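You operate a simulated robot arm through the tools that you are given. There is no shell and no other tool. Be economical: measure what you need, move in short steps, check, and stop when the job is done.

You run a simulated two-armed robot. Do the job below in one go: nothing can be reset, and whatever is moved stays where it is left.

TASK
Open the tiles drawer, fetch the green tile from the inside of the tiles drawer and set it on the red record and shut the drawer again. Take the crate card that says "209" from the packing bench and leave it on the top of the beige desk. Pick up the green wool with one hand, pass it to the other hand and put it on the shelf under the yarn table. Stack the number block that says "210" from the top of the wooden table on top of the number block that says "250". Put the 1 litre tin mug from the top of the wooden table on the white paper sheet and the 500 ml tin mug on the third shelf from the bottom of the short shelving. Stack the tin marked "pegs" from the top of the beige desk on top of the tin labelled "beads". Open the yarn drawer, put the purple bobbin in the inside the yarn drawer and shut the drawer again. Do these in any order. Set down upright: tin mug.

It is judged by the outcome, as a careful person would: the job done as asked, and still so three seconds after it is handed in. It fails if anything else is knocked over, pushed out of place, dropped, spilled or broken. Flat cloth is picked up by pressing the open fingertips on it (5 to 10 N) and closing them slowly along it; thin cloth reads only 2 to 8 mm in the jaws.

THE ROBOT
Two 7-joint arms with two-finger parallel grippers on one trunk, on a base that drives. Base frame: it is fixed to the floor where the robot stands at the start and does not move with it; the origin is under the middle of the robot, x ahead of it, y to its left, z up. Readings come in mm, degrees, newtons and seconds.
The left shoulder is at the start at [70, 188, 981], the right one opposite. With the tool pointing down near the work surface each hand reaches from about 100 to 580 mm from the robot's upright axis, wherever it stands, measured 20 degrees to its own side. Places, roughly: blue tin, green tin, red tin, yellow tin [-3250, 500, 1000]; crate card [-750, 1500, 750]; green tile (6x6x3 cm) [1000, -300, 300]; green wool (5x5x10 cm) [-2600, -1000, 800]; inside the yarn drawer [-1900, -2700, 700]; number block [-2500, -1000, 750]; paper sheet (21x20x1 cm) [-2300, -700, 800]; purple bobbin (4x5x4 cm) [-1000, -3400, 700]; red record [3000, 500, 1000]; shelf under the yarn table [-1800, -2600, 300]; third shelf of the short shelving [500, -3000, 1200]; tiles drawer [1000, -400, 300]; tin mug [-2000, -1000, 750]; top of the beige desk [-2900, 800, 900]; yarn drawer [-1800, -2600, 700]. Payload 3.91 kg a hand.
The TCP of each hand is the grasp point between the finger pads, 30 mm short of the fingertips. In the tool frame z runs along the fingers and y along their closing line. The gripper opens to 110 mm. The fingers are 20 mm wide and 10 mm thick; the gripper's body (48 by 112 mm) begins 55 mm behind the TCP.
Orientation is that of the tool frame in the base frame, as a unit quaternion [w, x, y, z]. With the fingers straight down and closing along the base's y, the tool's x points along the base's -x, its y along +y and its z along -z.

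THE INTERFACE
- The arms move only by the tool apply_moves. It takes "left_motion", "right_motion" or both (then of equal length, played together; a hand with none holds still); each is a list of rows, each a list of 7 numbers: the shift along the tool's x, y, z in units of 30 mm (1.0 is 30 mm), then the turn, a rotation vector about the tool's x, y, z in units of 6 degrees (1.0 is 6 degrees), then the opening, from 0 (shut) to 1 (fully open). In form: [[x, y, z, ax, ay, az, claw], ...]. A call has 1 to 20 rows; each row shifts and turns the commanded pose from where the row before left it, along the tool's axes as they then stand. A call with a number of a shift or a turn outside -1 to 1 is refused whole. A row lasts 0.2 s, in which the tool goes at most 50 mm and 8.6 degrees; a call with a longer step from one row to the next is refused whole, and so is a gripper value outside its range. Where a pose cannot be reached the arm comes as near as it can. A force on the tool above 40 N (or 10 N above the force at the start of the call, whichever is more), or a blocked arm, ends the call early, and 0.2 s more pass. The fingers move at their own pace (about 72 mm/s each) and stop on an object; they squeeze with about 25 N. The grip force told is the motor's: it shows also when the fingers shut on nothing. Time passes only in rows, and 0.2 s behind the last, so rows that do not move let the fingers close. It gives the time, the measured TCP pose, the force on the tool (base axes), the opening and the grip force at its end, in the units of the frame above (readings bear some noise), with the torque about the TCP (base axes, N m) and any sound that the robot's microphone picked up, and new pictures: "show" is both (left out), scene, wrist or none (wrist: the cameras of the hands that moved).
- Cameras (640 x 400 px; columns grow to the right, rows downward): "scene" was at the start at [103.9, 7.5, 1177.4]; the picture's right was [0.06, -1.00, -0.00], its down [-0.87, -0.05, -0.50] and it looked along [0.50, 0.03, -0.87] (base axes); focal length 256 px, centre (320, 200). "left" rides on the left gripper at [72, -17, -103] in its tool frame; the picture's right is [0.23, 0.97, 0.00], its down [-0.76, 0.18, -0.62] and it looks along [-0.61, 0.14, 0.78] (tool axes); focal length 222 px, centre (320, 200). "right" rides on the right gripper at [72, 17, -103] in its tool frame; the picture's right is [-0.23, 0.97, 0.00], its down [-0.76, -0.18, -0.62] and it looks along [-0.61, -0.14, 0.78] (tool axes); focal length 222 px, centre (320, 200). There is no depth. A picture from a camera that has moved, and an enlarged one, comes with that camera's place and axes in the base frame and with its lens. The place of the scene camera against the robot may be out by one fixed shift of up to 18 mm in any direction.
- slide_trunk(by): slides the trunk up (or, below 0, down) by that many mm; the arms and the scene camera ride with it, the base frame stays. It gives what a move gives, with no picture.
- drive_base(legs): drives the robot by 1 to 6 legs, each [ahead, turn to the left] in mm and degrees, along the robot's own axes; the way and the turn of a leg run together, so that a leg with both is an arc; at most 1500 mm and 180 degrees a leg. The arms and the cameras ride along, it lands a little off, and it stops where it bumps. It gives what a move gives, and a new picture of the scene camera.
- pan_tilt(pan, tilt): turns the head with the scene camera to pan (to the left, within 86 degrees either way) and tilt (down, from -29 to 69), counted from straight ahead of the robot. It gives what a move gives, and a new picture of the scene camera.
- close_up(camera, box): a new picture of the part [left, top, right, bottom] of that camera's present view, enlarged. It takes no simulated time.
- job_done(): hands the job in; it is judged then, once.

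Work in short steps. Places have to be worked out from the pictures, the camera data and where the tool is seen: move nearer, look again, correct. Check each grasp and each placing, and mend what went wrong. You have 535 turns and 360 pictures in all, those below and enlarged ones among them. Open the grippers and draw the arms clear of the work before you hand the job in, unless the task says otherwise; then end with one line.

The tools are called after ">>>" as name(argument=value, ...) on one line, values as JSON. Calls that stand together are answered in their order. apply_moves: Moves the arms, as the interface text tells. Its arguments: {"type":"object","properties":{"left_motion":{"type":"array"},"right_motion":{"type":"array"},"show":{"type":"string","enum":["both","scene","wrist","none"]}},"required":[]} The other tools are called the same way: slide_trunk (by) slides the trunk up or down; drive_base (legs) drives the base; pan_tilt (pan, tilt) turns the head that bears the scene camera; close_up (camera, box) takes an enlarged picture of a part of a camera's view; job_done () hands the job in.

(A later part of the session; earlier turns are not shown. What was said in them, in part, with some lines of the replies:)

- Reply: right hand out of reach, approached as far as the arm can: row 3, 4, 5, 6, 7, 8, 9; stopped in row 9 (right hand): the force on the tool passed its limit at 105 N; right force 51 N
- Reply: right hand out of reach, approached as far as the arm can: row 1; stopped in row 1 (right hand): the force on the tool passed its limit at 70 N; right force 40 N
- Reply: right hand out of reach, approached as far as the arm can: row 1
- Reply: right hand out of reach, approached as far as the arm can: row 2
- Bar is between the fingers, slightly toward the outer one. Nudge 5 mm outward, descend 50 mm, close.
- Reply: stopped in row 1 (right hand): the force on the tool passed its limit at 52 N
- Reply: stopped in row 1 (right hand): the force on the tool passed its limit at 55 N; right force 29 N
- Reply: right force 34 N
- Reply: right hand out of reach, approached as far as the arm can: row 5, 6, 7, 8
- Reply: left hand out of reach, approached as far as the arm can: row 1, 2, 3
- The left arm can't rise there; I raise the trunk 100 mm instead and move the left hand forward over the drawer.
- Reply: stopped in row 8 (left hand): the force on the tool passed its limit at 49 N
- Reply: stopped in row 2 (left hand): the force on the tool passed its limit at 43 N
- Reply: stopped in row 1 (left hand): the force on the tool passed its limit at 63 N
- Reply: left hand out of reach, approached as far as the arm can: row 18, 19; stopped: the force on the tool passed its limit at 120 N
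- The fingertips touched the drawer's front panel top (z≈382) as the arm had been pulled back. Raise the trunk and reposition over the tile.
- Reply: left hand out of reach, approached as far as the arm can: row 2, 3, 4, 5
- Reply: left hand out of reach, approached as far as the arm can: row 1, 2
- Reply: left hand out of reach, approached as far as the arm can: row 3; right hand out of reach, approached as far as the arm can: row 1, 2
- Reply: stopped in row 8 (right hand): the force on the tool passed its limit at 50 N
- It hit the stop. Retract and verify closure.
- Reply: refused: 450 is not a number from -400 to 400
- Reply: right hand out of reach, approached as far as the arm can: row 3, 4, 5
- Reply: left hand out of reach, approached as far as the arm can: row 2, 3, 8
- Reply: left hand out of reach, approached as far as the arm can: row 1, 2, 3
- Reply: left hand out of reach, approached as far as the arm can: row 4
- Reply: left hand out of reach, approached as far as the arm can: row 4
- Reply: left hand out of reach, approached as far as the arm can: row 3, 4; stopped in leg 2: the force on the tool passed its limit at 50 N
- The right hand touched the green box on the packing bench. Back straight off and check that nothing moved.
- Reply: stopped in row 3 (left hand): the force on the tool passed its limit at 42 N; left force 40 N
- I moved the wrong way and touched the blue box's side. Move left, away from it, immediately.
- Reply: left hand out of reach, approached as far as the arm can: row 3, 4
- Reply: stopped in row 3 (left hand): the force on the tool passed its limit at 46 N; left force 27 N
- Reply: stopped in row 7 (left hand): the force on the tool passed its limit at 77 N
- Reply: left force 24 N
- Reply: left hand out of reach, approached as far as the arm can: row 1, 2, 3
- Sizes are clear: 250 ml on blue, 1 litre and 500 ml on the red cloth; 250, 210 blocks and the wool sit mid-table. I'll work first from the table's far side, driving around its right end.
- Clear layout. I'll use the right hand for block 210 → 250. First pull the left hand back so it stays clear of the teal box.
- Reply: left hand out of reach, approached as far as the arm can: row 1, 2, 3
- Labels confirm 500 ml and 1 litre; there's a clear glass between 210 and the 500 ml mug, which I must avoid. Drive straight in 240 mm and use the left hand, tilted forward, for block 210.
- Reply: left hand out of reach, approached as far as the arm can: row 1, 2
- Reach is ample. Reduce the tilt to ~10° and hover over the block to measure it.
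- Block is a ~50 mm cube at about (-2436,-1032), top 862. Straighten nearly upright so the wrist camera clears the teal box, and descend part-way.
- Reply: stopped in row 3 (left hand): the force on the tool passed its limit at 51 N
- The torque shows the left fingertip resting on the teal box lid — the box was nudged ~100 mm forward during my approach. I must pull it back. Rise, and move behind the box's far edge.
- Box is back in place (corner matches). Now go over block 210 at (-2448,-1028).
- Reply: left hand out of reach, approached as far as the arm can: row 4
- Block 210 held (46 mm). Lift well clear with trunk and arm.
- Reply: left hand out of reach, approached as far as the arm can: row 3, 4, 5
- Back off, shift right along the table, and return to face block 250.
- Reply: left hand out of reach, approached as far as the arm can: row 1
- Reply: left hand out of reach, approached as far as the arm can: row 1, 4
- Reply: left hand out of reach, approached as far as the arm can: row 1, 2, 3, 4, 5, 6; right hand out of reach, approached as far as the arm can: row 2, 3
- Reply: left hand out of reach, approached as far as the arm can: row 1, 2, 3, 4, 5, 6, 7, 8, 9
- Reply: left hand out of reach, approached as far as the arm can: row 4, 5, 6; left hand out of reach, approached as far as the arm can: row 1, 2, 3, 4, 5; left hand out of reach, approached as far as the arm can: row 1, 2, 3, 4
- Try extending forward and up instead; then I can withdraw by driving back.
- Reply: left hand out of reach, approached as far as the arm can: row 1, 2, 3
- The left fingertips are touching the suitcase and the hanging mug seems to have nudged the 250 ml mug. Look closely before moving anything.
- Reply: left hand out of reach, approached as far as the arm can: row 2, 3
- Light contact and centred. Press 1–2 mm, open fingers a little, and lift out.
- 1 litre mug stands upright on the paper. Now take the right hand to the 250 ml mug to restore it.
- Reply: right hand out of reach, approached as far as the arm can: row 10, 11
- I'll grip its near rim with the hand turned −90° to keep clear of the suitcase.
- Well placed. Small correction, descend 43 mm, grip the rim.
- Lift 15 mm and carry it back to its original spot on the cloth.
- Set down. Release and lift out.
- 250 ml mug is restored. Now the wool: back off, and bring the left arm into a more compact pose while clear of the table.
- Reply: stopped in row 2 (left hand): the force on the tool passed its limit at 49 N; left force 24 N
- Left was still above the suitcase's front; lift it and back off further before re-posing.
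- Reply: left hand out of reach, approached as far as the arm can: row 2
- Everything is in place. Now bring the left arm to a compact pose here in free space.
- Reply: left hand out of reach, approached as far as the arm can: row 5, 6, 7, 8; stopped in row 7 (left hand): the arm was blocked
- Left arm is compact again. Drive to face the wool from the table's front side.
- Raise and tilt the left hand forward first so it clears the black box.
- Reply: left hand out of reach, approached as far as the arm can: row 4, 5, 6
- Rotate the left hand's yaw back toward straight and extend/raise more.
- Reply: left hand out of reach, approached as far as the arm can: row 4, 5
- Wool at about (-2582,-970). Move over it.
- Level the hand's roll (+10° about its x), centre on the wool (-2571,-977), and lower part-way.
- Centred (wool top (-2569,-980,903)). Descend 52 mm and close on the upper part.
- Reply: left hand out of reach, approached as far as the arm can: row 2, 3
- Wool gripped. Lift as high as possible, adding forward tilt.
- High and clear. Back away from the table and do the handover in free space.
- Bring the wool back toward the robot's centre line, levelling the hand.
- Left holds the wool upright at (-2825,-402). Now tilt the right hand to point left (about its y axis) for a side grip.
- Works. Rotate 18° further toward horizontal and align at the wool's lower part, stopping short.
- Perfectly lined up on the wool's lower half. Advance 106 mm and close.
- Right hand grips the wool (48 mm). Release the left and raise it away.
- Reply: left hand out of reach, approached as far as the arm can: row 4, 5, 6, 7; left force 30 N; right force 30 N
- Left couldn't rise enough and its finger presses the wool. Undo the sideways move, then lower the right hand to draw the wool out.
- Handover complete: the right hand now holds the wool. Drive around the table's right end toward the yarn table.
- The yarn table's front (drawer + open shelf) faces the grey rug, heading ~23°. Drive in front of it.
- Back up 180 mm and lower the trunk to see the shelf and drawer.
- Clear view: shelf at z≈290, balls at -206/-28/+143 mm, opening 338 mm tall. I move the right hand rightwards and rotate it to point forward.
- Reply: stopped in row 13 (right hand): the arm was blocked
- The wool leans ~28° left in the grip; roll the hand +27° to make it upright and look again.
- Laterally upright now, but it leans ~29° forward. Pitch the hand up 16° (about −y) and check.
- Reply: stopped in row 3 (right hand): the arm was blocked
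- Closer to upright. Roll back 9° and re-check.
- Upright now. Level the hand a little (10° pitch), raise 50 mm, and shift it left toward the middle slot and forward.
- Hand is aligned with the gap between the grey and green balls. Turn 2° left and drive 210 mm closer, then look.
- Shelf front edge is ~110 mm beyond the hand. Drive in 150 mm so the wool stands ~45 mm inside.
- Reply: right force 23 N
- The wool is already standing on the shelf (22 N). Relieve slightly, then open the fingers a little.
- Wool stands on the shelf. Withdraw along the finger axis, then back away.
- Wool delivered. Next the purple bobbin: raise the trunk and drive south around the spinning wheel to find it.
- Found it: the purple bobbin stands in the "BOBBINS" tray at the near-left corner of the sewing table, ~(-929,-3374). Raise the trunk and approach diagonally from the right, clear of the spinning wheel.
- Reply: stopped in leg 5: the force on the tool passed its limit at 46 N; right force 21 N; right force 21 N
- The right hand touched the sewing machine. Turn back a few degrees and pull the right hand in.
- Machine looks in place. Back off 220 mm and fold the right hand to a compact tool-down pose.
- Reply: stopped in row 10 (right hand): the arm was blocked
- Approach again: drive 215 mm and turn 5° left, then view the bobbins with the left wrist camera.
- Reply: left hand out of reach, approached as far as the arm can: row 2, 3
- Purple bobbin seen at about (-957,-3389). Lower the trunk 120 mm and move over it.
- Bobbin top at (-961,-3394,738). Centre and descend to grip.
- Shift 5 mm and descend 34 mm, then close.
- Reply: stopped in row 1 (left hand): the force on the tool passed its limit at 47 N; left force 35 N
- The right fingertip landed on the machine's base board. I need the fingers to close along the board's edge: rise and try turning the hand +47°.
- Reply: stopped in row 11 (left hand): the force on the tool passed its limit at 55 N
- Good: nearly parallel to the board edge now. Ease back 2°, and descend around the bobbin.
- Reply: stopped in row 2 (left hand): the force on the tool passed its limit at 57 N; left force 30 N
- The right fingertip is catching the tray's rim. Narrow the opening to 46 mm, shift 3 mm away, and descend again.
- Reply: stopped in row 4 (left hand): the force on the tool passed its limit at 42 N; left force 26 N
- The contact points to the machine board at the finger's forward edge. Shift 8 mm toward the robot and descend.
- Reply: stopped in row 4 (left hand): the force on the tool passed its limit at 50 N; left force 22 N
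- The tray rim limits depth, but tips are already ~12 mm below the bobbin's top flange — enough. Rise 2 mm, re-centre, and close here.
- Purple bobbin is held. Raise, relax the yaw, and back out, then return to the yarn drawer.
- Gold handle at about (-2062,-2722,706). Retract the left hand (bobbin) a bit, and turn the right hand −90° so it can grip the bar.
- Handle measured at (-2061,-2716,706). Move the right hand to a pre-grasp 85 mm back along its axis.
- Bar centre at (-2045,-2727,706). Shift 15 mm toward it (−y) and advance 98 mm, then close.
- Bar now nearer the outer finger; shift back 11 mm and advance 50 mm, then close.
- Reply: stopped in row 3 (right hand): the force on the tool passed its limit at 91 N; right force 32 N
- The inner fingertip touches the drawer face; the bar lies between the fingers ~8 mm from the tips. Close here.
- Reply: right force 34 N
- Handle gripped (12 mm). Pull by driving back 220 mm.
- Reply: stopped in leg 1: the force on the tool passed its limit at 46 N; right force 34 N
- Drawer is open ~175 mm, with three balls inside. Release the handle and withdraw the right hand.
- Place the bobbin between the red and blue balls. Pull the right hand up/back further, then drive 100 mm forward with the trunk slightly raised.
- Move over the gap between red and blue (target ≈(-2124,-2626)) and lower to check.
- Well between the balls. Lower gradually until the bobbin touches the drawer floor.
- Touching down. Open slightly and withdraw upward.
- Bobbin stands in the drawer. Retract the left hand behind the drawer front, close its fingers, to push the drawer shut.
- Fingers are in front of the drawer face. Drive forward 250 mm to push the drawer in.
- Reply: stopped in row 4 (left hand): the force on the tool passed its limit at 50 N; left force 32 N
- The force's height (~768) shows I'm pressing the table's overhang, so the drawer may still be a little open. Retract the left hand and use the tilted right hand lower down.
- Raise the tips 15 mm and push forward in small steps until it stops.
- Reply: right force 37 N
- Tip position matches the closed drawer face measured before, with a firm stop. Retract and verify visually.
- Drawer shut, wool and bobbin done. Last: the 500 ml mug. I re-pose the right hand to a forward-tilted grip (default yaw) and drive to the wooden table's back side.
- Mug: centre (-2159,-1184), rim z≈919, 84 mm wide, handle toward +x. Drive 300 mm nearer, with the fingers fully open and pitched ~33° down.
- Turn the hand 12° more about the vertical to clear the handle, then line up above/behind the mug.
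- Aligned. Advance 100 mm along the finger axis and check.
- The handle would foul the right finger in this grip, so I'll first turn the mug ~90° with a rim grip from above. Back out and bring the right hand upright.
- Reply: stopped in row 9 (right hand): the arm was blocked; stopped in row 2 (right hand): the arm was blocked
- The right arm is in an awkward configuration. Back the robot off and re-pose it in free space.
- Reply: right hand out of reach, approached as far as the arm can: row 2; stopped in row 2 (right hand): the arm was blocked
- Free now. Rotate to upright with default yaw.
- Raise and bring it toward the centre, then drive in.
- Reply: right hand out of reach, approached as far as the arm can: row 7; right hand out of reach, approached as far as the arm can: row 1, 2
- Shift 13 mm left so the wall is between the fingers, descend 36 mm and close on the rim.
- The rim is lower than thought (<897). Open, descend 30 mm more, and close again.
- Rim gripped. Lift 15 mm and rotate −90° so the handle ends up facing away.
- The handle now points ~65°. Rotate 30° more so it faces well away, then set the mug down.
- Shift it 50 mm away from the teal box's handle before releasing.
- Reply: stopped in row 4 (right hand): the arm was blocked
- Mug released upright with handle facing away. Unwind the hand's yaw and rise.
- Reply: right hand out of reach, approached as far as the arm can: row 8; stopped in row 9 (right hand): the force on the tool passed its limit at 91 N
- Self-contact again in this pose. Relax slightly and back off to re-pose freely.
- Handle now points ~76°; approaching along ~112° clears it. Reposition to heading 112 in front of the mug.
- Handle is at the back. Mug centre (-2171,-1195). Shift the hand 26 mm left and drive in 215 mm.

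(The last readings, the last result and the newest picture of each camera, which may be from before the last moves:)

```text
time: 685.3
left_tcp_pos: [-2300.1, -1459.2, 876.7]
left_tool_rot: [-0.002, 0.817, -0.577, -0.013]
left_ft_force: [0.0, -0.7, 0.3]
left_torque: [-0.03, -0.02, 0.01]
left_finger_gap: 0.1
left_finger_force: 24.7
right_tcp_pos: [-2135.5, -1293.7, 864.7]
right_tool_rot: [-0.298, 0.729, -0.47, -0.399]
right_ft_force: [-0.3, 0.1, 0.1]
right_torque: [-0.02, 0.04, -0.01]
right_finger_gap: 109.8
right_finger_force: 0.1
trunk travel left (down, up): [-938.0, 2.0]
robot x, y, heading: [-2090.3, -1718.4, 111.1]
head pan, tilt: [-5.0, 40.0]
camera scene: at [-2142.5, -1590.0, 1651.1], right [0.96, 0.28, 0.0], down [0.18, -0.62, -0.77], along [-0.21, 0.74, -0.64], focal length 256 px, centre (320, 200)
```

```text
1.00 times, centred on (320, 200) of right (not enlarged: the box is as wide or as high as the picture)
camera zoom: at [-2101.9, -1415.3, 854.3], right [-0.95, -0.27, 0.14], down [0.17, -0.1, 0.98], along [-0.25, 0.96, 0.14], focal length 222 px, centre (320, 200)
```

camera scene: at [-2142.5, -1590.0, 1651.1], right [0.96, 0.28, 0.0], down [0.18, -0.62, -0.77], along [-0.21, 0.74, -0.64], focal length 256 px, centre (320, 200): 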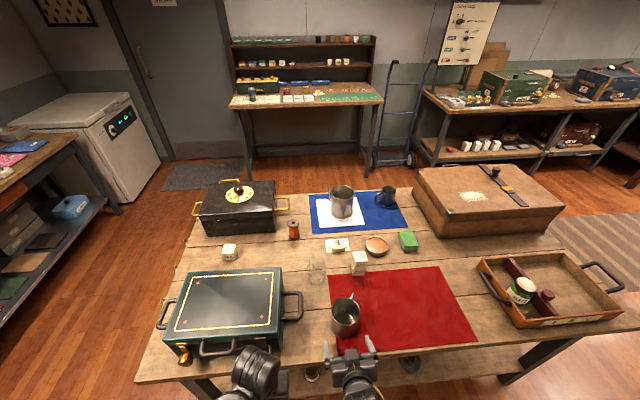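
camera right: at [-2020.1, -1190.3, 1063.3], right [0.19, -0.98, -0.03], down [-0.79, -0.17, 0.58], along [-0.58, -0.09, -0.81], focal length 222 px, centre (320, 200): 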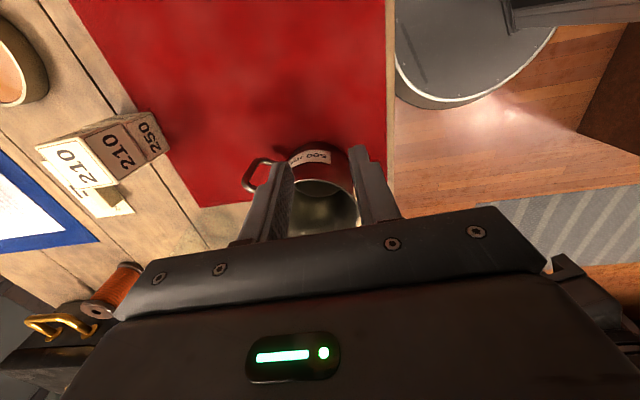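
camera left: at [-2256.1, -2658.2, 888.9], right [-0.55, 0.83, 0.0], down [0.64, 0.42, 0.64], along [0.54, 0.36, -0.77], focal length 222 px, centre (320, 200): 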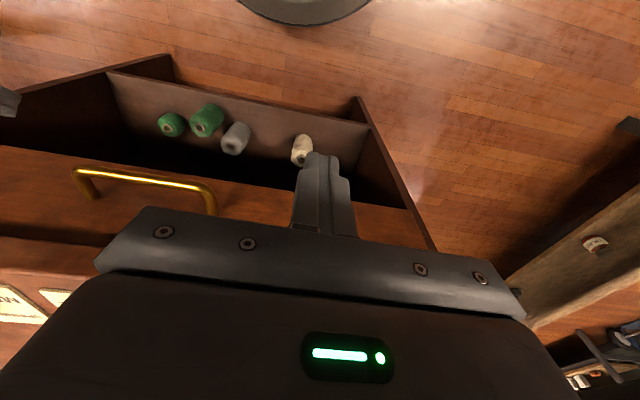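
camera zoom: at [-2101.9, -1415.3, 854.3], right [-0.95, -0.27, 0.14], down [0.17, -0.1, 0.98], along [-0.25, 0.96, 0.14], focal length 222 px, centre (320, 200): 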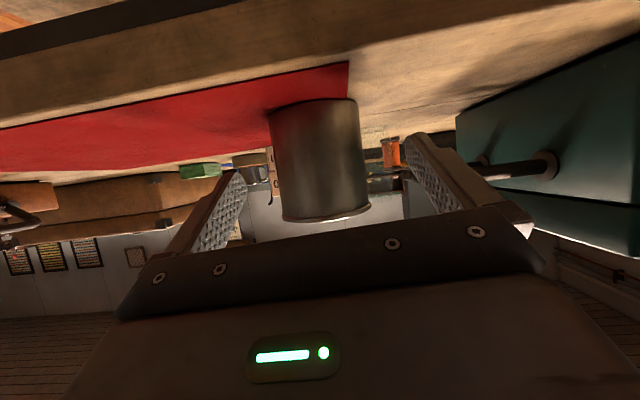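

Perfectly centred. Advance 100 mm horizontally and close on the mug body.

>>> apply_moves(right_motion=[[-0.42, -0.02, 0.72, 0, 0, 0, 1], [-0.42, -0.02, 0.72, 0, 0, 0, 1], [-0.42, -0.02, 0.72, 0, 0, 0, 1], [-0.4, -0.02, 0.68, 0, 0, 0, 1]], show="none")

>>> close_up(camera="scene", box=[270, 250, 430, 370])

```text
time: 686.3
left_tcp_pos: [-2300.9, -1459.2, 878.1]
left_tool_rot: [-0.004, 0.817, -0.576, -0.013]
left_ft_force: [-0.3, -0.1, -0.8]
left_torque: [0.02, 0.02, 0.03]
left_finger_gap: 0.0
left_finger_force: 25.4
right_tcp_pos: [-2171.6, -1200.4, 864.1]
right_tool_rot: [-0.298, 0.729, -0.47, -0.399]
right_ft_force: [0.1, -1.0, 0.8]
right_torque: [-0.04, -0.02, 0.01]
right_finger_gap: 110.0
right_finger_force: 0.0
trunk travel left (down, up): [-938.0, 2.0]
robot x, y, heading: [-2085.9, -1721.9, 111.2]
head pan, tilt: [-5.0, 40.0]
```

```text
3.33 times, centred on (350, 310) of scene
camera zoom: at [-2143.3, -1589.3, 1651.0], right [0.96, 0.28, 0.0], down [0.18, -0.62, -0.77], along [-0.21, 0.74, -0.64], focal length 855 px, centre (220, -167)
```

zoom: 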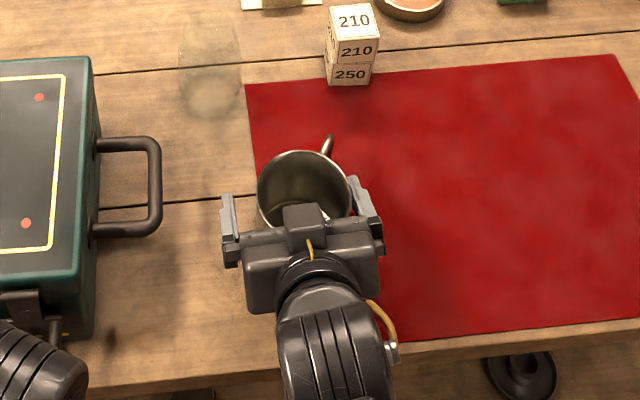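

>>> apply_moves(right_motion=[[0, 0, 0, 0, 0, 0, 0.7], [0, 0, 0, 0, 0, 0, 0.6], [0, 0, 0, 0, 0, 0, 0.5], [0, 0, 0, 0, 0, 0, 0.5]], show="none")

>>> apply_moves(right_motion=[[-0.26, -0.02, -0.15, 0, 0, 0, 0.5], [-0.5, -0.04, -0.3, 0, 0, 0, 0.5]], show="both")

```text
time: 687.3
left_tcp_pos: [-2300.8, -1459.2, 878.3]
left_tool_rot: [-0.003, 0.817, -0.576, -0.013]
left_ft_force: [-0.1, -0.2, 0.0]
left_torque: [-0.01, -0.03, -0.01]
left_finger_gap: 0.0
left_finger_force: 24.8
right_tcp_pos: [-2171.4, -1200.4, 863.5]
right_tool_rot: [-0.298, 0.729, -0.47, -0.398]
right_ft_force: [-1.0, -0.2, 1.3]
right_torque: [-0.04, 0.15, -0.04]
right_finger_gap: 83.7
right_finger_force: 25.4
trunk travel left (down, up): [-938.0, 2.0]
robot x, y, heading: [-2088.5, -1717.4, 111.3]
head pan, tilt: [-5.0, 40.0]
```

```text
time: 687.9
left_tcp_pos: [-2301.3, -1459.5, 876.6]
left_tool_rot: [-0.003, 0.817, -0.577, -0.013]
left_ft_force: [0.3, 0.3, -0.7]
left_torque: [0.02, 0.01, -0.04]
left_finger_gap: 0.1
left_finger_force: 25.3
right_tcp_pos: [-2169.8, -1202.3, 890.3]
right_tool_rot: [-0.298, 0.729, -0.47, -0.399]
right_ft_force: [0.3, -0.1, -1.6]
right_torque: [0.01, -0.04, 0.0]
right_finger_gap: 82.7
right_finger_force: 24.8
trunk travel left (down, up): [-938.0, 2.0]
robot x, y, heading: [-2084.7, -1722.2, 111.0]
head pan, tilt: [-5.0, 40.0]
camera scene: at [-2143.1, -1589.5, 1651.0], right [0.96, 0.28, 0.0], down [0.18, -0.62, -0.77], along [-0.21, 0.74, -0.64], focal length 256 px, centre (320, 200)
camera right: at [-2137.8, -1322.5, 879.8], right [-0.95, -0.27, 0.14], down [0.17, -0.09, 0.98], along [-0.25, 0.96, 0.14], focal length 222 px, centre (320, 200)
```

scene: 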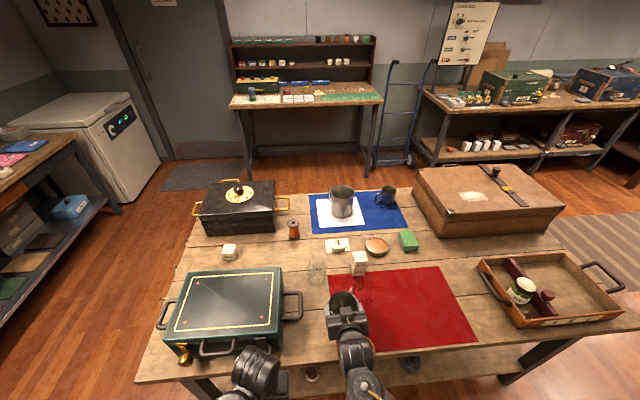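
right: 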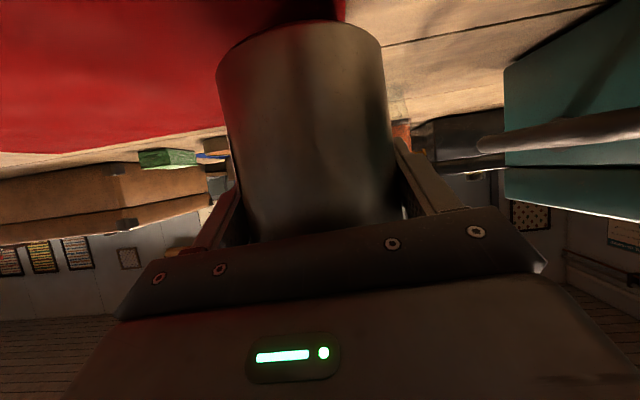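

Mug held (83 mm). Lift a bit more, back away, and drive toward the short shelving.

>>> apply_moves(right_motion=[[-0.5, -0.04, -0.3, 0, 0, 0, 0.5], [-0.5, -0.04, -0.3, 0, 0, 0, 0.5]], show="none")

>>> drive_base(legs=[[-210, 0], [0, -101], [720, 0]])

>>> drive_base(legs=[[0, -22], [1300, 0], [0, -53]])

>>> pan_tilt(pan=0, tilt=25)

```text
time: 688.5
left_tcp_pos: [-2301.5, -1460.0, 876.9]
left_tool_rot: [-0.003, 0.817, -0.576, -0.012]
left_ft_force: [0.4, 0.3, 0.4]
left_torque: [0.0, 0.01, -0.01]
left_finger_gap: 0.0
left_finger_force: 25.1
right_tcp_pos: [-2168.0, -1200.7, 924.8]
right_tool_rot: [-0.298, 0.729, -0.47, -0.398]
right_ft_force: [-0.2, 0.0, -1.4]
right_torque: [0.0, 0.0, 0.03]
right_finger_gap: 83.0
right_finger_force: 25.2
trunk travel left (down, up): [-938.0, 2.0]
robot x, y, heading: [-2086.3, -1717.7, 111.3]
head pan, tilt: [-5.0, 40.0]
```

```text
time: 697.9
left_tcp_pos: [-1016.3, -1649.8, 875.8]
left_tool_rot: [0.012, -0.064, 0.998, 0.006]
left_ft_force: [0.2, -0.8, 0.4]
left_torque: [0.02, 0.0, 0.0]
left_finger_gap: 0.1
left_finger_force: 24.8
right_tcp_pos: [-791.3, -1831.8, 924.0]
right_tool_rot: [0.496, -0.094, 0.863, 0.02]
right_ft_force: [0.8, 0.0, -1.9]
right_torque: [0.0, 0.03, 0.01]
right_finger_gap: 82.7
right_finger_force: 25.3
trunk travel left (down, up): [-938.0, 2.0]
robot x, y, heading: [-1316.3, -1799.0, 8.9]
head pan, tilt: [-5.0, 40.0]
camera scene: at [-1194.5, -1785.4, 1651.0], right [0.07, -1.0, 0.0], down [-0.64, -0.05, -0.77], along [0.76, 0.06, -0.64], focal length 256 px, centre (320, 200)
```

scene: 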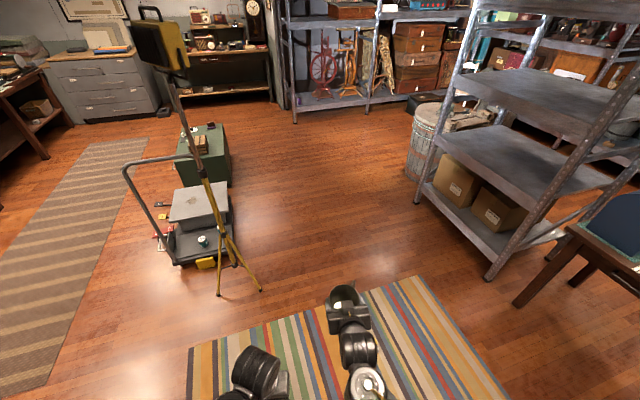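

```text
time: 707.9
left_tcp_pos: [163.5, -2325.9, 876.4]
left_tool_rot: [0.013, 0.551, 0.835, -0.003]
left_ft_force: [0.1, -0.2, -0.3]
left_torque: [0.01, -0.02, 0.03]
left_finger_gap: 0.3
left_finger_force: 25.3
right_tcp_pos: [50.2, -2593.7, 924.4]
right_tool_rot: [0.407, 0.446, 0.744, -0.284]
right_ft_force: [-0.1, -0.4, -1.5]
right_torque: [0.02, 0.0, 0.0]
right_finger_gap: 82.9
right_finger_force: 25.0
trunk travel left (down, up): [-938.0, 2.0]
robot x, y, heading: [-65.8, -2079.3, -65.2]
head pan, tilt: [-5.0, 40.0]
camera scene: at [-27.0, -2201.9, 1650.9], right [-0.94, -0.34, 0.0], down [-0.22, 0.6, -0.77], along [0.26, -0.72, -0.64], focal length 256 px, centre (320, 200)
```

scene: 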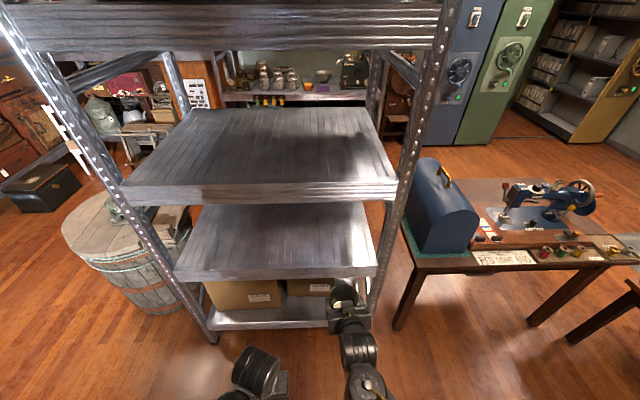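

```text
time: 708.7
left_tcp_pos: [163.5, -2326.6, 875.7]
left_tool_rot: [0.014, 0.549, 0.835, -0.002]
left_ft_force: [-0.4, -0.3, 0.8]
left_torque: [0.0, -0.01, 0.04]
left_finger_gap: 0.1
left_finger_force: 25.1
right_tcp_pos: [49.0, -2594.0, 924.9]
right_tool_rot: [0.409, 0.446, 0.744, -0.284]
right_ft_force: [0.7, -0.3, -1.1]
right_torque: [-0.01, 0.02, 0.02]
right_finger_gap: 83.0
right_finger_force: 24.6
trunk travel left (down, up): [-938.0, 2.0]
robot x, y, heading: [-62.0, -2079.2, -65.4]
head pan, tilt: [0.0, 25.0]
camera scene: at [-17.6, -2205.8, 1674.2], right [-0.91, -0.42, 0.0], down [-0.18, 0.38, -0.91], along [0.38, -0.82, -0.42], focal length 256 px, centre (320, 200)
```

scene: 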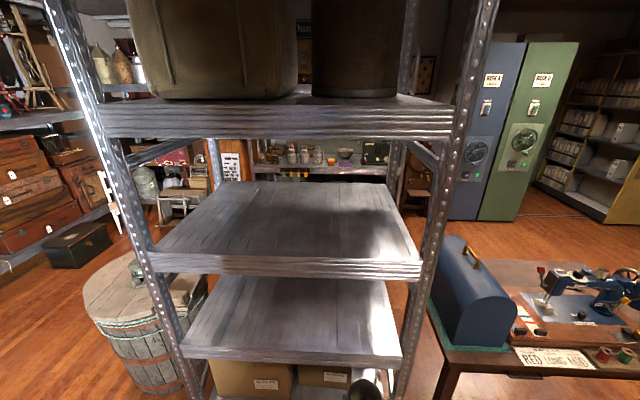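

Facing the shelving squarely; third shelf surface ≈1161 mm, 460 mm clear above. Raise the mug straight up ~300 mm first.

>>> apply_moves(right_motion=[[-0.86, -0.06, -0.5, 0, 0, 0, 0.5], [-0.86, -0.06, -0.5, 0, 0, 0, 0.5], [-0.86, -0.06, -0.5, 0, 0, 0, 0.5], [-0.86, -0.06, -0.5, 0, 0, 0, 0.5], [-0.86, -0.06, -0.5, 0, 0, 0, 0.5], [-0.86, -0.06, -0.5, 0, 0, 0, 0.5], [-0.86, -0.06, -0.5, 0, 0, 0, 0.5], [-0.86, -0.06, -0.5, 0, 0, 0, 0.5], [-0.86, -0.06, -0.5, 0, 0, 0, 0.5], [-0.86, -0.06, -0.5, 0, 0, 0, 0.5]], show="scene")

```text
time: 710.2
left_tcp_pos: [163.0, -2327.3, 877.3]
left_tool_rot: [0.013, 0.55, 0.835, -0.001]
left_ft_force: [0.2, 0.7, 0.3]
left_torque: [0.01, 0.06, -0.01]
left_finger_gap: 0.0
left_finger_force: 25.2
right_tcp_pos: [-14.3, -2619.2, 1087.5]
right_tool_rot: [0.35, 0.403, 0.77, -0.35]
right_ft_force: [-0.6, -0.6, -2.4]
right_torque: [0.03, 0.0, -0.02]
right_finger_gap: 83.2
right_finger_force: 25.3
trunk travel left (down, up): [-938.0, 2.0]
robot x, y, heading: [-66.0, -2078.8, -65.1]
head pan, tilt: [0.0, 25.0]
stopped in row 7 (right hand): the arm was blocked; the commanded pose is now the measured one
camera scene: at [-17.3, -2206.6, 1674.1], right [-0.91, -0.42, 0.0], down [-0.18, 0.38, -0.91], along [0.38, -0.82, -0.42], focal length 256 px, centre (320, 200)
```

scene: 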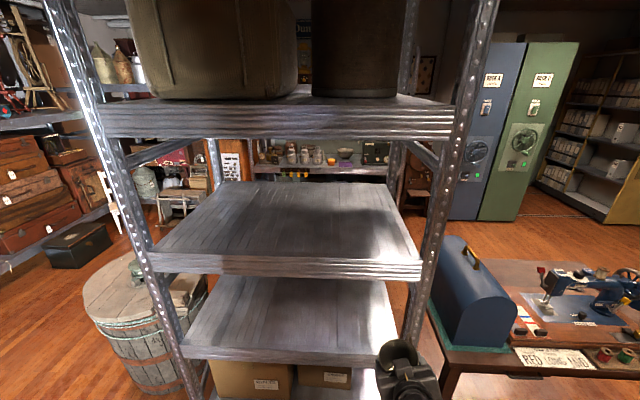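

The arm jammed and rolled. Extend forward (more room there) while levelling the roll.

>>> apply_moves(right_motion=[[-0.4, 0, 0.8, 0, 0, 0.5, 0.5], [-0.4, 0, 0.8, 0, 0, 0.6, 0.5], [-0.4, 0, 0.8, 0, 0, 0.6, 0.5], [-0.45, 0, 0.8, 0, 0, 0.6, 0.5], [-0.5, 0, 0.8, 0, 0, 0.6, 0.5]], show="scene")

```text
time: 711.6
left_tcp_pos: [163.8, -2326.2, 876.9]
left_tool_rot: [0.014, 0.551, 0.835, -0.002]
left_ft_force: [-0.1, 0.2, 0.0]
left_torque: [-0.03, 0.05, 0.01]
left_finger_gap: 0.1
left_finger_force: 24.6
right_tcp_pos: [13.1, -2745.9, 1069.3]
right_tool_rot: [0.381, 0.512, 0.705, -0.308]
right_ft_force: [0.1, 0.3, -1.7]
right_torque: [0.01, -0.01, 0.01]
right_finger_gap: 82.8
right_finger_force: 24.5
trunk travel left (down, up): [-938.0, 2.0]
robot x, y, heading: [-63.9, -2078.8, -65.0]
head pan, tilt: [0.0, 25.0]
stopped in row 5 (right hand): the arm was blocked; the commanded pose is now the measured one
camera scene: at [-17.6, -2204.7, 1674.4], right [-0.91, -0.42, 0.0], down [-0.18, 0.38, -0.91], along [0.38, -0.82, -0.42], focal length 256 px, centre (320, 200)
```

scene: 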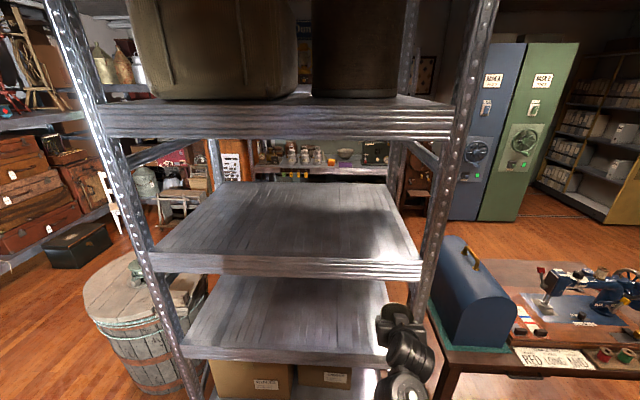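

Back the base up 180 mm so the arm can extend and rise freely.

>>> drive_base(legs=[[-190, 0]])

>>> apply_moves(right_motion=[[-0.6, 0.3, 0.7, 0, 0, 0, 0.5], [-0.6, 0.3, 0.7, 0, 0, 0, 0.5], [-0.7, 0.3, 0.5, 0, 0, 0, 0.5], [-0.8, 0.3, 0.3, 0, 0, 0, 0.5], [-0.86, 0, 0, 0, 0, 0, 0.5], [-0.86, 0, -0.2, 0, 0, 0, 0.5]], show="scene")

```text
time: 713.2
left_tcp_pos: [82.8, -2154.2, 875.6]
left_tool_rot: [0.013, 0.549, 0.835, -0.002]
left_ft_force: [-0.2, 0.4, -0.5]
left_torque: [-0.02, -0.03, 0.02]
left_finger_gap: 0.0
left_finger_force: 25.0
right_tcp_pos: [-64.3, -2574.5, 1066.5]
right_tool_rot: [0.381, 0.512, 0.706, -0.307]
right_ft_force: [0.6, 0.2, -2.1]
right_torque: [0.03, 0.02, 0.0]
right_finger_gap: 82.9
right_finger_force: 24.6
trunk travel left (down, up): [-938.0, 2.0]
robot x, y, heading: [-145.5, -1905.9, -65.1]
head pan, tilt: [0.0, 25.0]
camera scene: at [-96.9, -2033.8, 1674.0], right [-0.91, -0.42, 0.0], down [-0.18, 0.38, -0.91], along [0.38, -0.82, -0.42], focal length 256 px, centre (320, 200)
```

scene: 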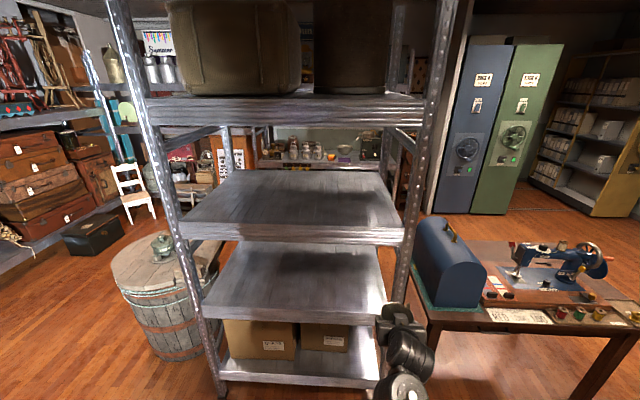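

```text
time: 714.6
left_tcp_pos: [82.7, -2152.3, 876.7]
left_tool_rot: [0.013, 0.549, 0.836, -0.002]
left_ft_force: [-0.8, -1.0, -0.3]
left_torque: [0.0, -0.04, -0.04]
left_finger_gap: 0.0
left_finger_force: 24.9
right_tcp_pos: [8.6, -2676.0, 1147.8]
right_tool_rot: [0.382, 0.511, 0.706, -0.306]
right_ft_force: [1.4, 0.1, -1.9]
right_torque: [-0.01, -0.02, 0.01]
right_finger_gap: 83.1
right_finger_force: 24.8
trunk travel left (down, up): [-938.0, 2.0]
robot x, y, heading: [-143.4, -1906.2, -65.1]
head pan, tilt: [0.0, 25.0]
camera scene: at [-98.1, -2031.3, 1674.3], right [-0.91, -0.42, 0.0], down [-0.18, 0.38, -0.91], along [0.38, -0.82, -0.42], focal length 256 px, centre (320, 200)
```

scene: 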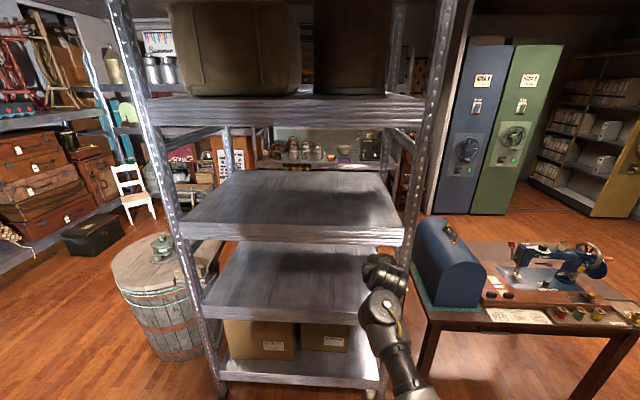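

Rising well now. Continue up ~100 mm with a slight shift left.

>>> apply_moves(right_motion=[[-0.86, 0.3, -0.4, 0, 0, 0, 0.5], [-0.86, 0.3, -0.4, 0, 0, 0, 0.5], [-0.86, 0.3, -0.4, 0, 0, 0, 0.5], [-0.4, 0.2, -0.2, 0, 0, 0, 0.5]], show="scene")

>>> close_up(camera="scene", box=[300, 160, 460, 280])

```text
time: 715.6
left_tcp_pos: [83.6, -2153.7, 875.6]
left_tool_rot: [0.012, 0.55, 0.835, -0.002]
left_ft_force: [-0.4, 0.2, -0.4]
left_torque: [0.02, 0.01, -0.01]
left_finger_gap: 0.0
left_finger_force: 25.6
right_tcp_pos: [45.3, -2676.0, 1243.8]
right_tool_rot: [0.382, 0.512, 0.705, -0.308]
right_ft_force: [-0.4, -0.8, -1.5]
right_torque: [0.02, 0.05, -0.03]
right_finger_gap: 82.9
right_finger_force: 24.8
trunk travel left (down, up): [-938.0, 2.0]
robot x, y, heading: [-145.7, -1904.9, -64.9]
head pan, tilt: [0.0, 25.0]
camera scene: at [-97.2, -2031.4, 1674.2], right [-0.91, -0.42, 0.0], down [-0.18, 0.38, -0.91], along [0.38, -0.82, -0.42], focal length 256 px, centre (320, 200)
```

scene: 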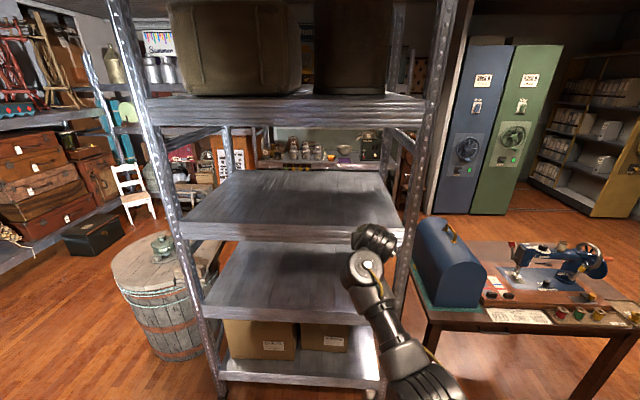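

```text
3.33 times, centred on (380, 220) of scene
camera zoom: at [-97.2, -2031.4, 1674.2], right [-0.91, -0.42, 0.0], down [-0.18, 0.38, -0.91], along [0.38, -0.82, -0.42], focal length 855 px, centre (120, 133)
```

zoom: 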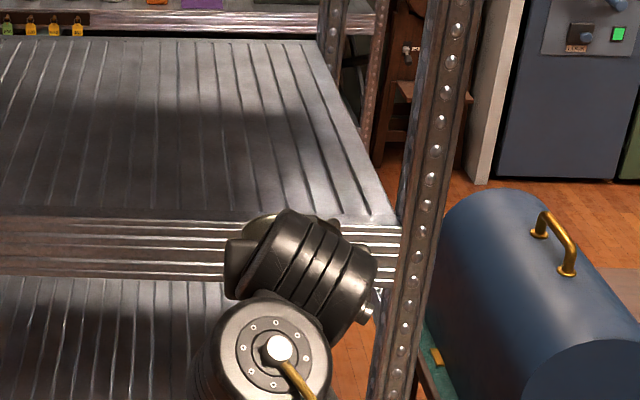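

Clearance ~30 mm; raise 25 mm more, then drive forward 200 mm and check.

>>> apply_moves(right_motion=[[-0.45, 0, -0.2, 0, 0, 0, 0.5], [-0.4, 0.2, -0.2, 0, 0, 0, 0.5]], show="none")

>>> drive_base(legs=[[190, 0]])

>>> close_up(camera="right", box=[0, 0, 640, 400])

```text
time: 716.2
left_tcp_pos: [84.3, -2153.1, 876.6]
left_tool_rot: [0.012, 0.55, 0.835, -0.004]
left_ft_force: [0.9, 0.1, 0.9]
left_torque: [-0.04, -0.02, -0.01]
left_finger_gap: 0.0
left_finger_force: 25.1
right_tcp_pos: [54.8, -2677.0, 1271.1]
right_tool_rot: [0.382, 0.511, 0.706, -0.308]
right_ft_force: [-0.5, 0.4, -1.6]
right_torque: [0.01, 0.02, 0.0]
right_finger_gap: 82.8
right_finger_force: 25.2
trunk travel left (down, up): [-938.0, 2.0]
robot x, y, heading: [-148.2, -1907.5, -64.8]
head pan, tilt: [0.0, 25.0]
```

```text
time: 717.8
left_tcp_pos: [163.7, -2324.8, 876.7]
left_tool_rot: [0.014, 0.55, 0.835, -0.004]
left_ft_force: [-0.2, -0.5, 0.2]
left_torque: [-0.02, -0.01, 0.01]
left_finger_gap: 0.1
left_finger_force: 24.8
right_tcp_pos: [131.6, -2850.5, 1273.0]
right_tool_rot: [0.383, 0.512, 0.704, -0.308]
right_ft_force: [-0.1, -0.4, -1.5]
right_torque: [0.01, 0.02, 0.03]
right_finger_gap: 82.6
right_finger_force: 25.3
trunk travel left (down, up): [-938.0, 2.0]
robot x, y, heading: [-69.1, -2080.8, -65.2]
head pan, tilt: [0.0, 25.0]
camera scene: at [-18.9, -2203.0, 1674.6], right [-0.91, -0.42, 0.0], down [-0.18, 0.38, -0.91], along [0.38, -0.82, -0.42], focal length 256 px, centre (320, 200)
```

scene: 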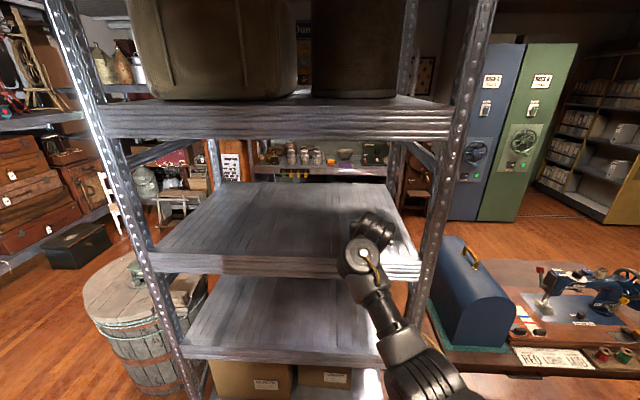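

```text
1.00 times, centred on (320, 200) of right (not enlarged: the box is as wide or as high as the picture)
camera zoom: at [110.2, -2723.3, 1264.7], right [0.97, 0.17, 0.15], down [-0.17, 0.09, 0.98], along [0.15, -0.98, 0.12], focal length 222 px, centre (320, 200)
```

zoom: 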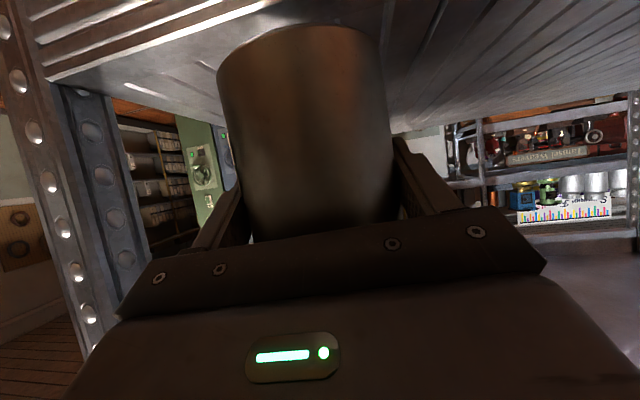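

Mug is entering above the third shelf. Drive 110 mm further in.

>>> drive_base(legs=[[110, 0]])

>>> close_up(camera="scene", box=[280, 160, 460, 300])

>>> close_up(camera="right", box=[0, 0, 640, 400])

```text
time: 719.0
left_tcp_pos: [207.1, -2423.0, 878.0]
left_tool_rot: [0.014, 0.55, 0.835, -0.002]
left_ft_force: [0.0, -0.5, 0.0]
left_torque: [-0.01, 0.01, 0.0]
left_finger_gap: 0.0
left_finger_force: 25.4
right_tcp_pos: [175.4, -2946.1, 1274.3]
right_tool_rot: [0.383, 0.512, 0.705, -0.309]
right_ft_force: [-0.4, 0.1, -1.0]
right_torque: [0.0, 0.02, -0.01]
right_finger_gap: 83.1
right_finger_force: 24.8
trunk travel left (down, up): [-938.0, 2.0]
robot x, y, heading: [-21.9, -2179.9, -65.3]
head pan, tilt: [0.0, 25.0]
camera scene: at [25.3, -2298.6, 1674.9], right [-0.91, -0.42, 0.0], down [-0.18, 0.38, -0.91], along [0.38, -0.82, -0.42], focal length 256 px, centre (320, 200)
```

scene: 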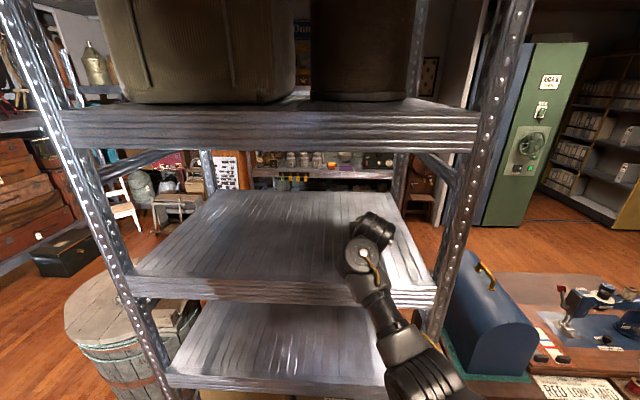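

```text
2.86 times, centred on (370, 230) of scene
camera zoom: at [25.3, -2298.6, 1674.9], right [-0.91, -0.42, 0.0], down [-0.18, 0.38, -0.91], along [0.38, -0.82, -0.42], focal length 733 px, centre (177, 114)
```

zoom: 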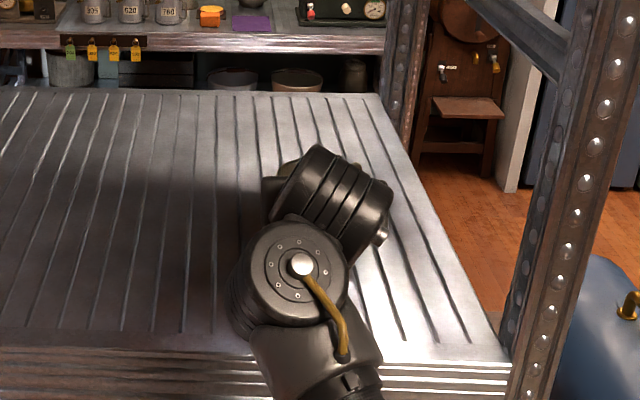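

```text
1.00 times, centred on (320, 200) of right (not enlarged: the box is as wide or as high as the picture)
camera zoom: at [155.4, -2819.5, 1266.1], right [0.97, 0.17, 0.15], down [-0.17, 0.1, 0.98], along [0.15, -0.98, 0.12], focal length 222 px, centre (320, 200)
```

zoom: 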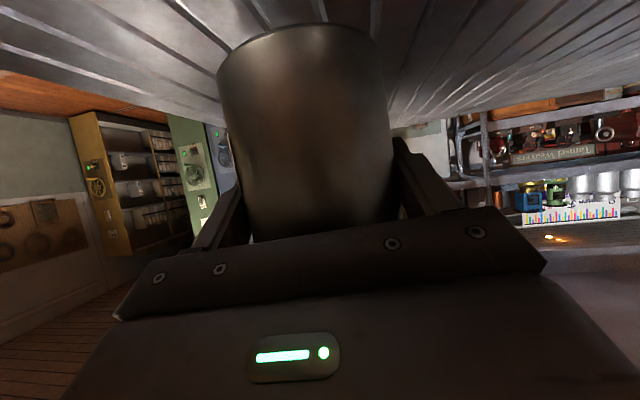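

Mug is ~80 mm inside. Lower with the trunk in steps until contact.

>>> slide_trunk(by=-45)

>>> slide_trunk(by=-8)

>>> close_up(camera="right", box=[0, 0, 640, 400])

```text
time: 719.8
left_tcp_pos: [206.6, -2421.9, 833.9]
left_tool_rot: [0.014, 0.55, 0.835, -0.004]
left_ft_force: [0.6, -0.7, 0.1]
left_torque: [0.0, 0.0, -0.01]
left_finger_gap: 0.0
left_finger_force: 24.9
right_tcp_pos: [175.6, -2946.9, 1235.4]
right_tool_rot: [0.386, 0.511, 0.702, -0.311]
right_ft_force: [-3.4, -1.7, 35.4]
right_torque: [0.5, -0.67, 0.08]
right_finger_gap: 82.7
right_finger_force: 24.9
trunk travel left (down, up): [-893.0, 47.0]
robot x, y, heading: [-15.2, -2179.6, -65.3]
head pan, tilt: [0.0, 25.0]
```

```text
time: 720.4
left_tcp_pos: [206.7, -2420.7, 826.7]
left_tool_rot: [0.015, 0.551, 0.835, -0.005]
left_ft_force: [0.0, -0.1, 0.1]
left_torque: [0.0, 0.05, 0.01]
left_finger_gap: 0.1
left_finger_force: 25.3
right_tcp_pos: [176.5, -2943.9, 1228.6]
right_tool_rot: [0.387, 0.511, 0.702, -0.311]
right_ft_force: [-4.2, 6.8, 35.6]
right_torque: [0.1, -0.69, 0.03]
right_finger_gap: 82.5
right_finger_force: 25.4
trunk travel left (down, up): [-885.0, 55.0]
robot x, y, heading: [-17.8, -2177.8, -65.0]
head pan, tilt: [0.0, 25.0]
```

```text
1.00 times, centred on (320, 200) of right (not enlarged: the box is as wide or as high as the picture)
camera zoom: at [155.6, -2816.9, 1218.1], right [0.97, 0.17, 0.16], down [-0.17, 0.1, 0.98], along [0.15, -0.98, 0.13], focal length 222 px, centre (320, 200)
```

zoom: 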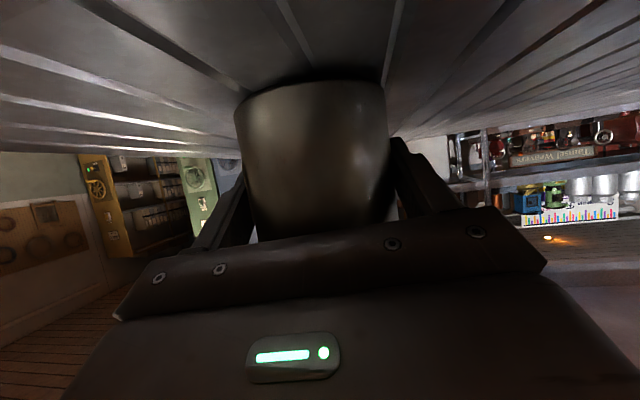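

Contact reached (35 N). Ease up 3 mm, then open the fingers gently.

>>> slide_trunk(by=3)

>>> apply_moves(right_motion=[[0, 0, 0, 0, 0, 0, 0.82], [0, 0, 0, 0, 0, 0, 0.88], [0, 0, 0, 0, 0, 0, 1], [0, 0, 0, 0, 0, 0, 1]], show="wrist")

```text
time: 720.9
left_tcp_pos: [207.6, -2421.2, 828.2]
left_tool_rot: [0.014, 0.55, 0.835, -0.005]
left_ft_force: [-0.9, 0.0, -1.6]
left_torque: [0.01, -0.02, -0.01]
left_finger_gap: 0.1
left_finger_force: 25.9
right_tcp_pos: [178.1, -2943.9, 1227.6]
right_tool_rot: [0.385, 0.511, 0.703, -0.31]
right_ft_force: [-3.2, 10.2, 27.8]
right_torque: [-0.26, -0.82, 0.2]
right_finger_gap: 82.0
right_finger_force: 24.8
trunk travel left (down, up): [-888.0, 52.0]
robot x, y, heading: [-22.6, -2173.4, -65.2]
head pan, tilt: [0.0, 25.0]
```

```text
time: 721.9
left_tcp_pos: [208.8, -2425.4, 826.4]
left_tool_rot: [0.012, 0.55, 0.835, -0.002]
left_ft_force: [-0.3, 0.3, -0.4]
left_torque: [0.0, -0.03, -0.02]
left_finger_gap: 0.1
left_finger_force: 24.7
right_tcp_pos: [177.4, -2950.9, 1221.4]
right_tool_rot: [0.381, 0.513, 0.705, -0.308]
right_ft_force: [-0.5, -0.8, 0.5]
right_torque: [0.03, -0.01, 0.0]
right_finger_gap: 109.7
right_finger_force: 0.1
trunk travel left (down, up): [-888.0, 52.0]
robot x, y, heading: [-18.1, -2178.2, -65.7]
head pan, tilt: [0.0, 25.0]
camera right: at [157.2, -2823.7, 1213.1], right [0.97, 0.17, 0.15], down [-0.17, 0.09, 0.98], along [0.15, -0.98, 0.12], focal length 222 px, centre (320, 200)
```

right: 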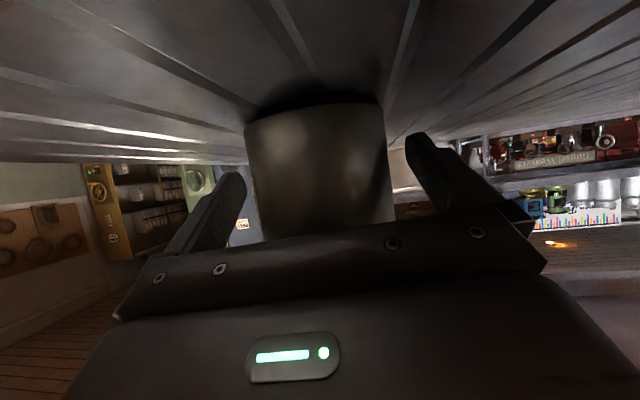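

Mug stands on the shelf. Withdraw straight back along the hand's heading.

>>> apply_moves(right_motion=[[0.3, 0, -0.5, 0, 0, 0, 1], [0.42, 0, -0.72, 0, 0, 0, 1], [0.42, 0, -0.72, 0, 0, 0, 1], [0.42, 0, -0.72, 0, 0, 0, 1]], show="both")

```text
time: 723.1
left_tcp_pos: [208.5, -2426.2, 826.9]
left_tool_rot: [0.013, 0.55, 0.835, -0.001]
left_ft_force: [-0.9, -0.4, 0.6]
left_torque: [0.02, -0.01, -0.03]
left_finger_gap: 0.1
left_finger_force: 25.0
right_tcp_pos: [119.6, -2889.0, 1224.5]
right_tool_rot: [0.372, 0.519, 0.693, -0.334]
right_ft_force: [-0.8, -0.4, -0.5]
right_torque: [0.03, 0.01, 0.01]
right_finger_gap: 110.1
right_finger_force: 0.2
right hand out of reach, approached as far as the arm can: row 4
trunk travel left (down, up): [-888.0, 52.0]
robot x, y, heading: [-18.9, -2177.3, -65.1]
head pan, tilt: [0.0, 25.0]
stopped in row 4 (right hand): the arm was blocked; the commanded pose is now the measured one
camera scene: at [25.7, -2306.7, 1624.1], right [-0.91, -0.42, 0.0], down [-0.18, 0.39, -0.91], along [0.38, -0.82, -0.42], focal length 256 px, centre (320, 200)
camera right: at [104.5, -2761.4, 1214.1], right [0.99, 0.12, 0.12], down [-0.14, 0.13, 0.98], along [0.11, -0.98, 0.14], focal length 222 px, centre (320, 200)
```

scene: 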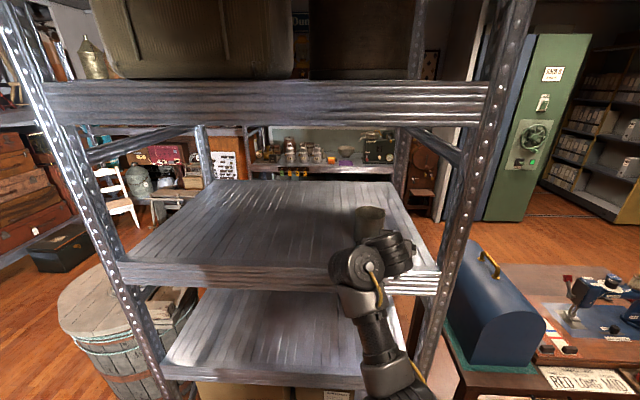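
right: 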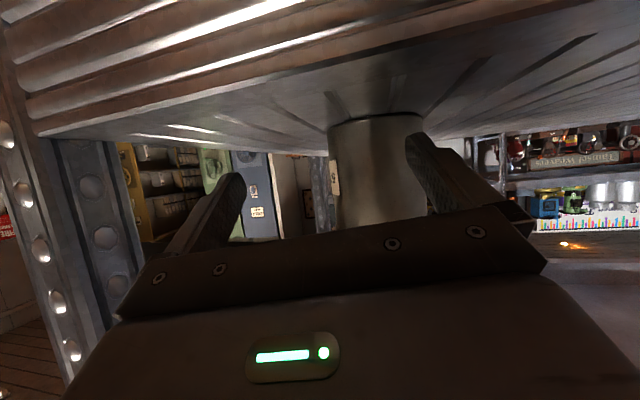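

Mug stands upright and the fingers are just clear in front of it. Back the base away.

>>> drive_base(legs=[[-330, 0]])

>>> close_up(camera="scene", box=[240, 130, 460, 290])

```text
time: 725.3
left_tcp_pos: [69.5, -2123.8, 825.5]
left_tool_rot: [0.012, 0.553, 0.833, -0.002]
left_ft_force: [-0.1, 0.1, 0.0]
left_torque: [-0.02, -0.02, 0.03]
left_finger_gap: 0.0
left_finger_force: 25.4
right_tcp_pos: [-20.4, -2584.7, 1226.7]
right_tool_rot: [0.369, 0.521, 0.693, -0.335]
right_ft_force: [0.2, 0.6, 0.3]
right_torque: [-0.01, -0.02, -0.03]
right_finger_gap: 109.9
right_finger_force: 0.1
trunk travel left (down, up): [-888.0, 52.0]
robot x, y, heading: [-158.4, -1878.2, -65.8]
head pan, tilt: [0.0, 25.0]
camera scene: at [-111.2, -2002.7, 1624.1], right [-0.91, -0.41, 0.0], down [-0.18, 0.39, -0.91], along [0.37, -0.82, -0.42], focal length 256 px, centre (320, 200)
```

scene: 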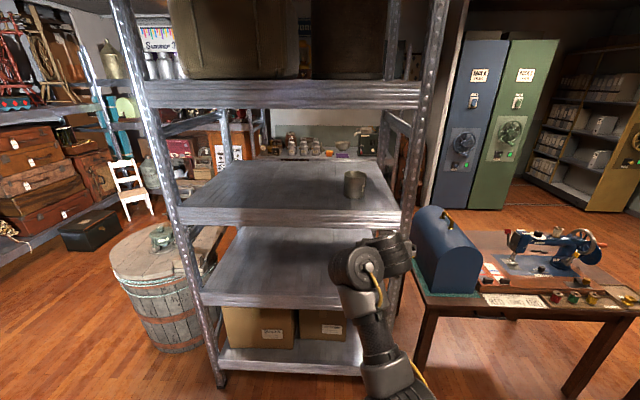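

```text
2.50 times, centred on (350, 210) of scene
camera zoom: at [-111.2, -2002.7, 1624.1], right [-0.91, -0.41, 0.0], down [-0.18, 0.39, -0.91], along [0.37, -0.82, -0.42], focal length 641 px, centre (245, 175)
```

zoom: 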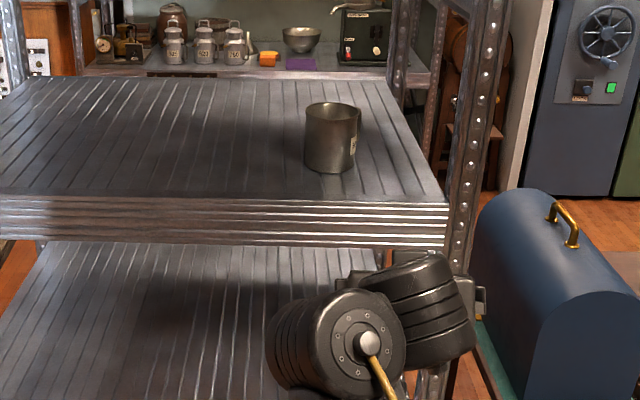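

The mug stands upright on the third shelf. Everything is done; open both grippers with the arms clear.

>>> apply_moves(left_motion=[[0, 0, 0, 0, 0, 0, 1], [0, 0, 0, 0, 0, 0, 1], [0, 0, 0, 0, 0, 0, 1], [0, 0, 0, 0, 0, 0, 1]], right_motion=[[0, 0, 0, 0, 0, 0, 1], [0, 0, 0, 0, 0, 0, 1], [0, 0, 0, 0, 0, 0, 1], [0, 0, 0, 0, 0, 0, 1]], show="none")

```text
time: 726.3
left_tcp_pos: [68.1, -2124.1, 826.3]
left_tool_rot: [0.012, 0.552, 0.833, -0.003]
left_ft_force: [0.0, 0.9, 0.3]
left_torque: [0.0, 0.0, -0.02]
left_finger_gap: 110.2
left_finger_force: 0.1
right_tcp_pos: [-22.1, -2585.4, 1225.2]
right_tool_rot: [0.369, 0.521, 0.692, -0.336]
right_ft_force: [-0.2, -0.8, 0.2]
right_torque: [-0.01, -0.02, 0.01]
right_finger_gap: 109.9
right_finger_force: 0.0
trunk travel left (down, up): [-888.0, 52.0]
robot x, y, heading: [-160.0, -1876.9, -65.5]
head pan, tilt: [0.0, 25.0]
```

Grippers open, arms clear of everything; handing in the job.

>>> job_done()

```text
The job is handed in.
```

All seven tasks are done and the job is handed in. On the way I pushed the teal box about 10 cm and the 250 ml mug about 5 cm. I put both back to within about 2 cm, with the mug's handle turned roughly 40°. I also brushed the suitcase, the sewing machine and the packing-bench boxes, none of which looked moved.
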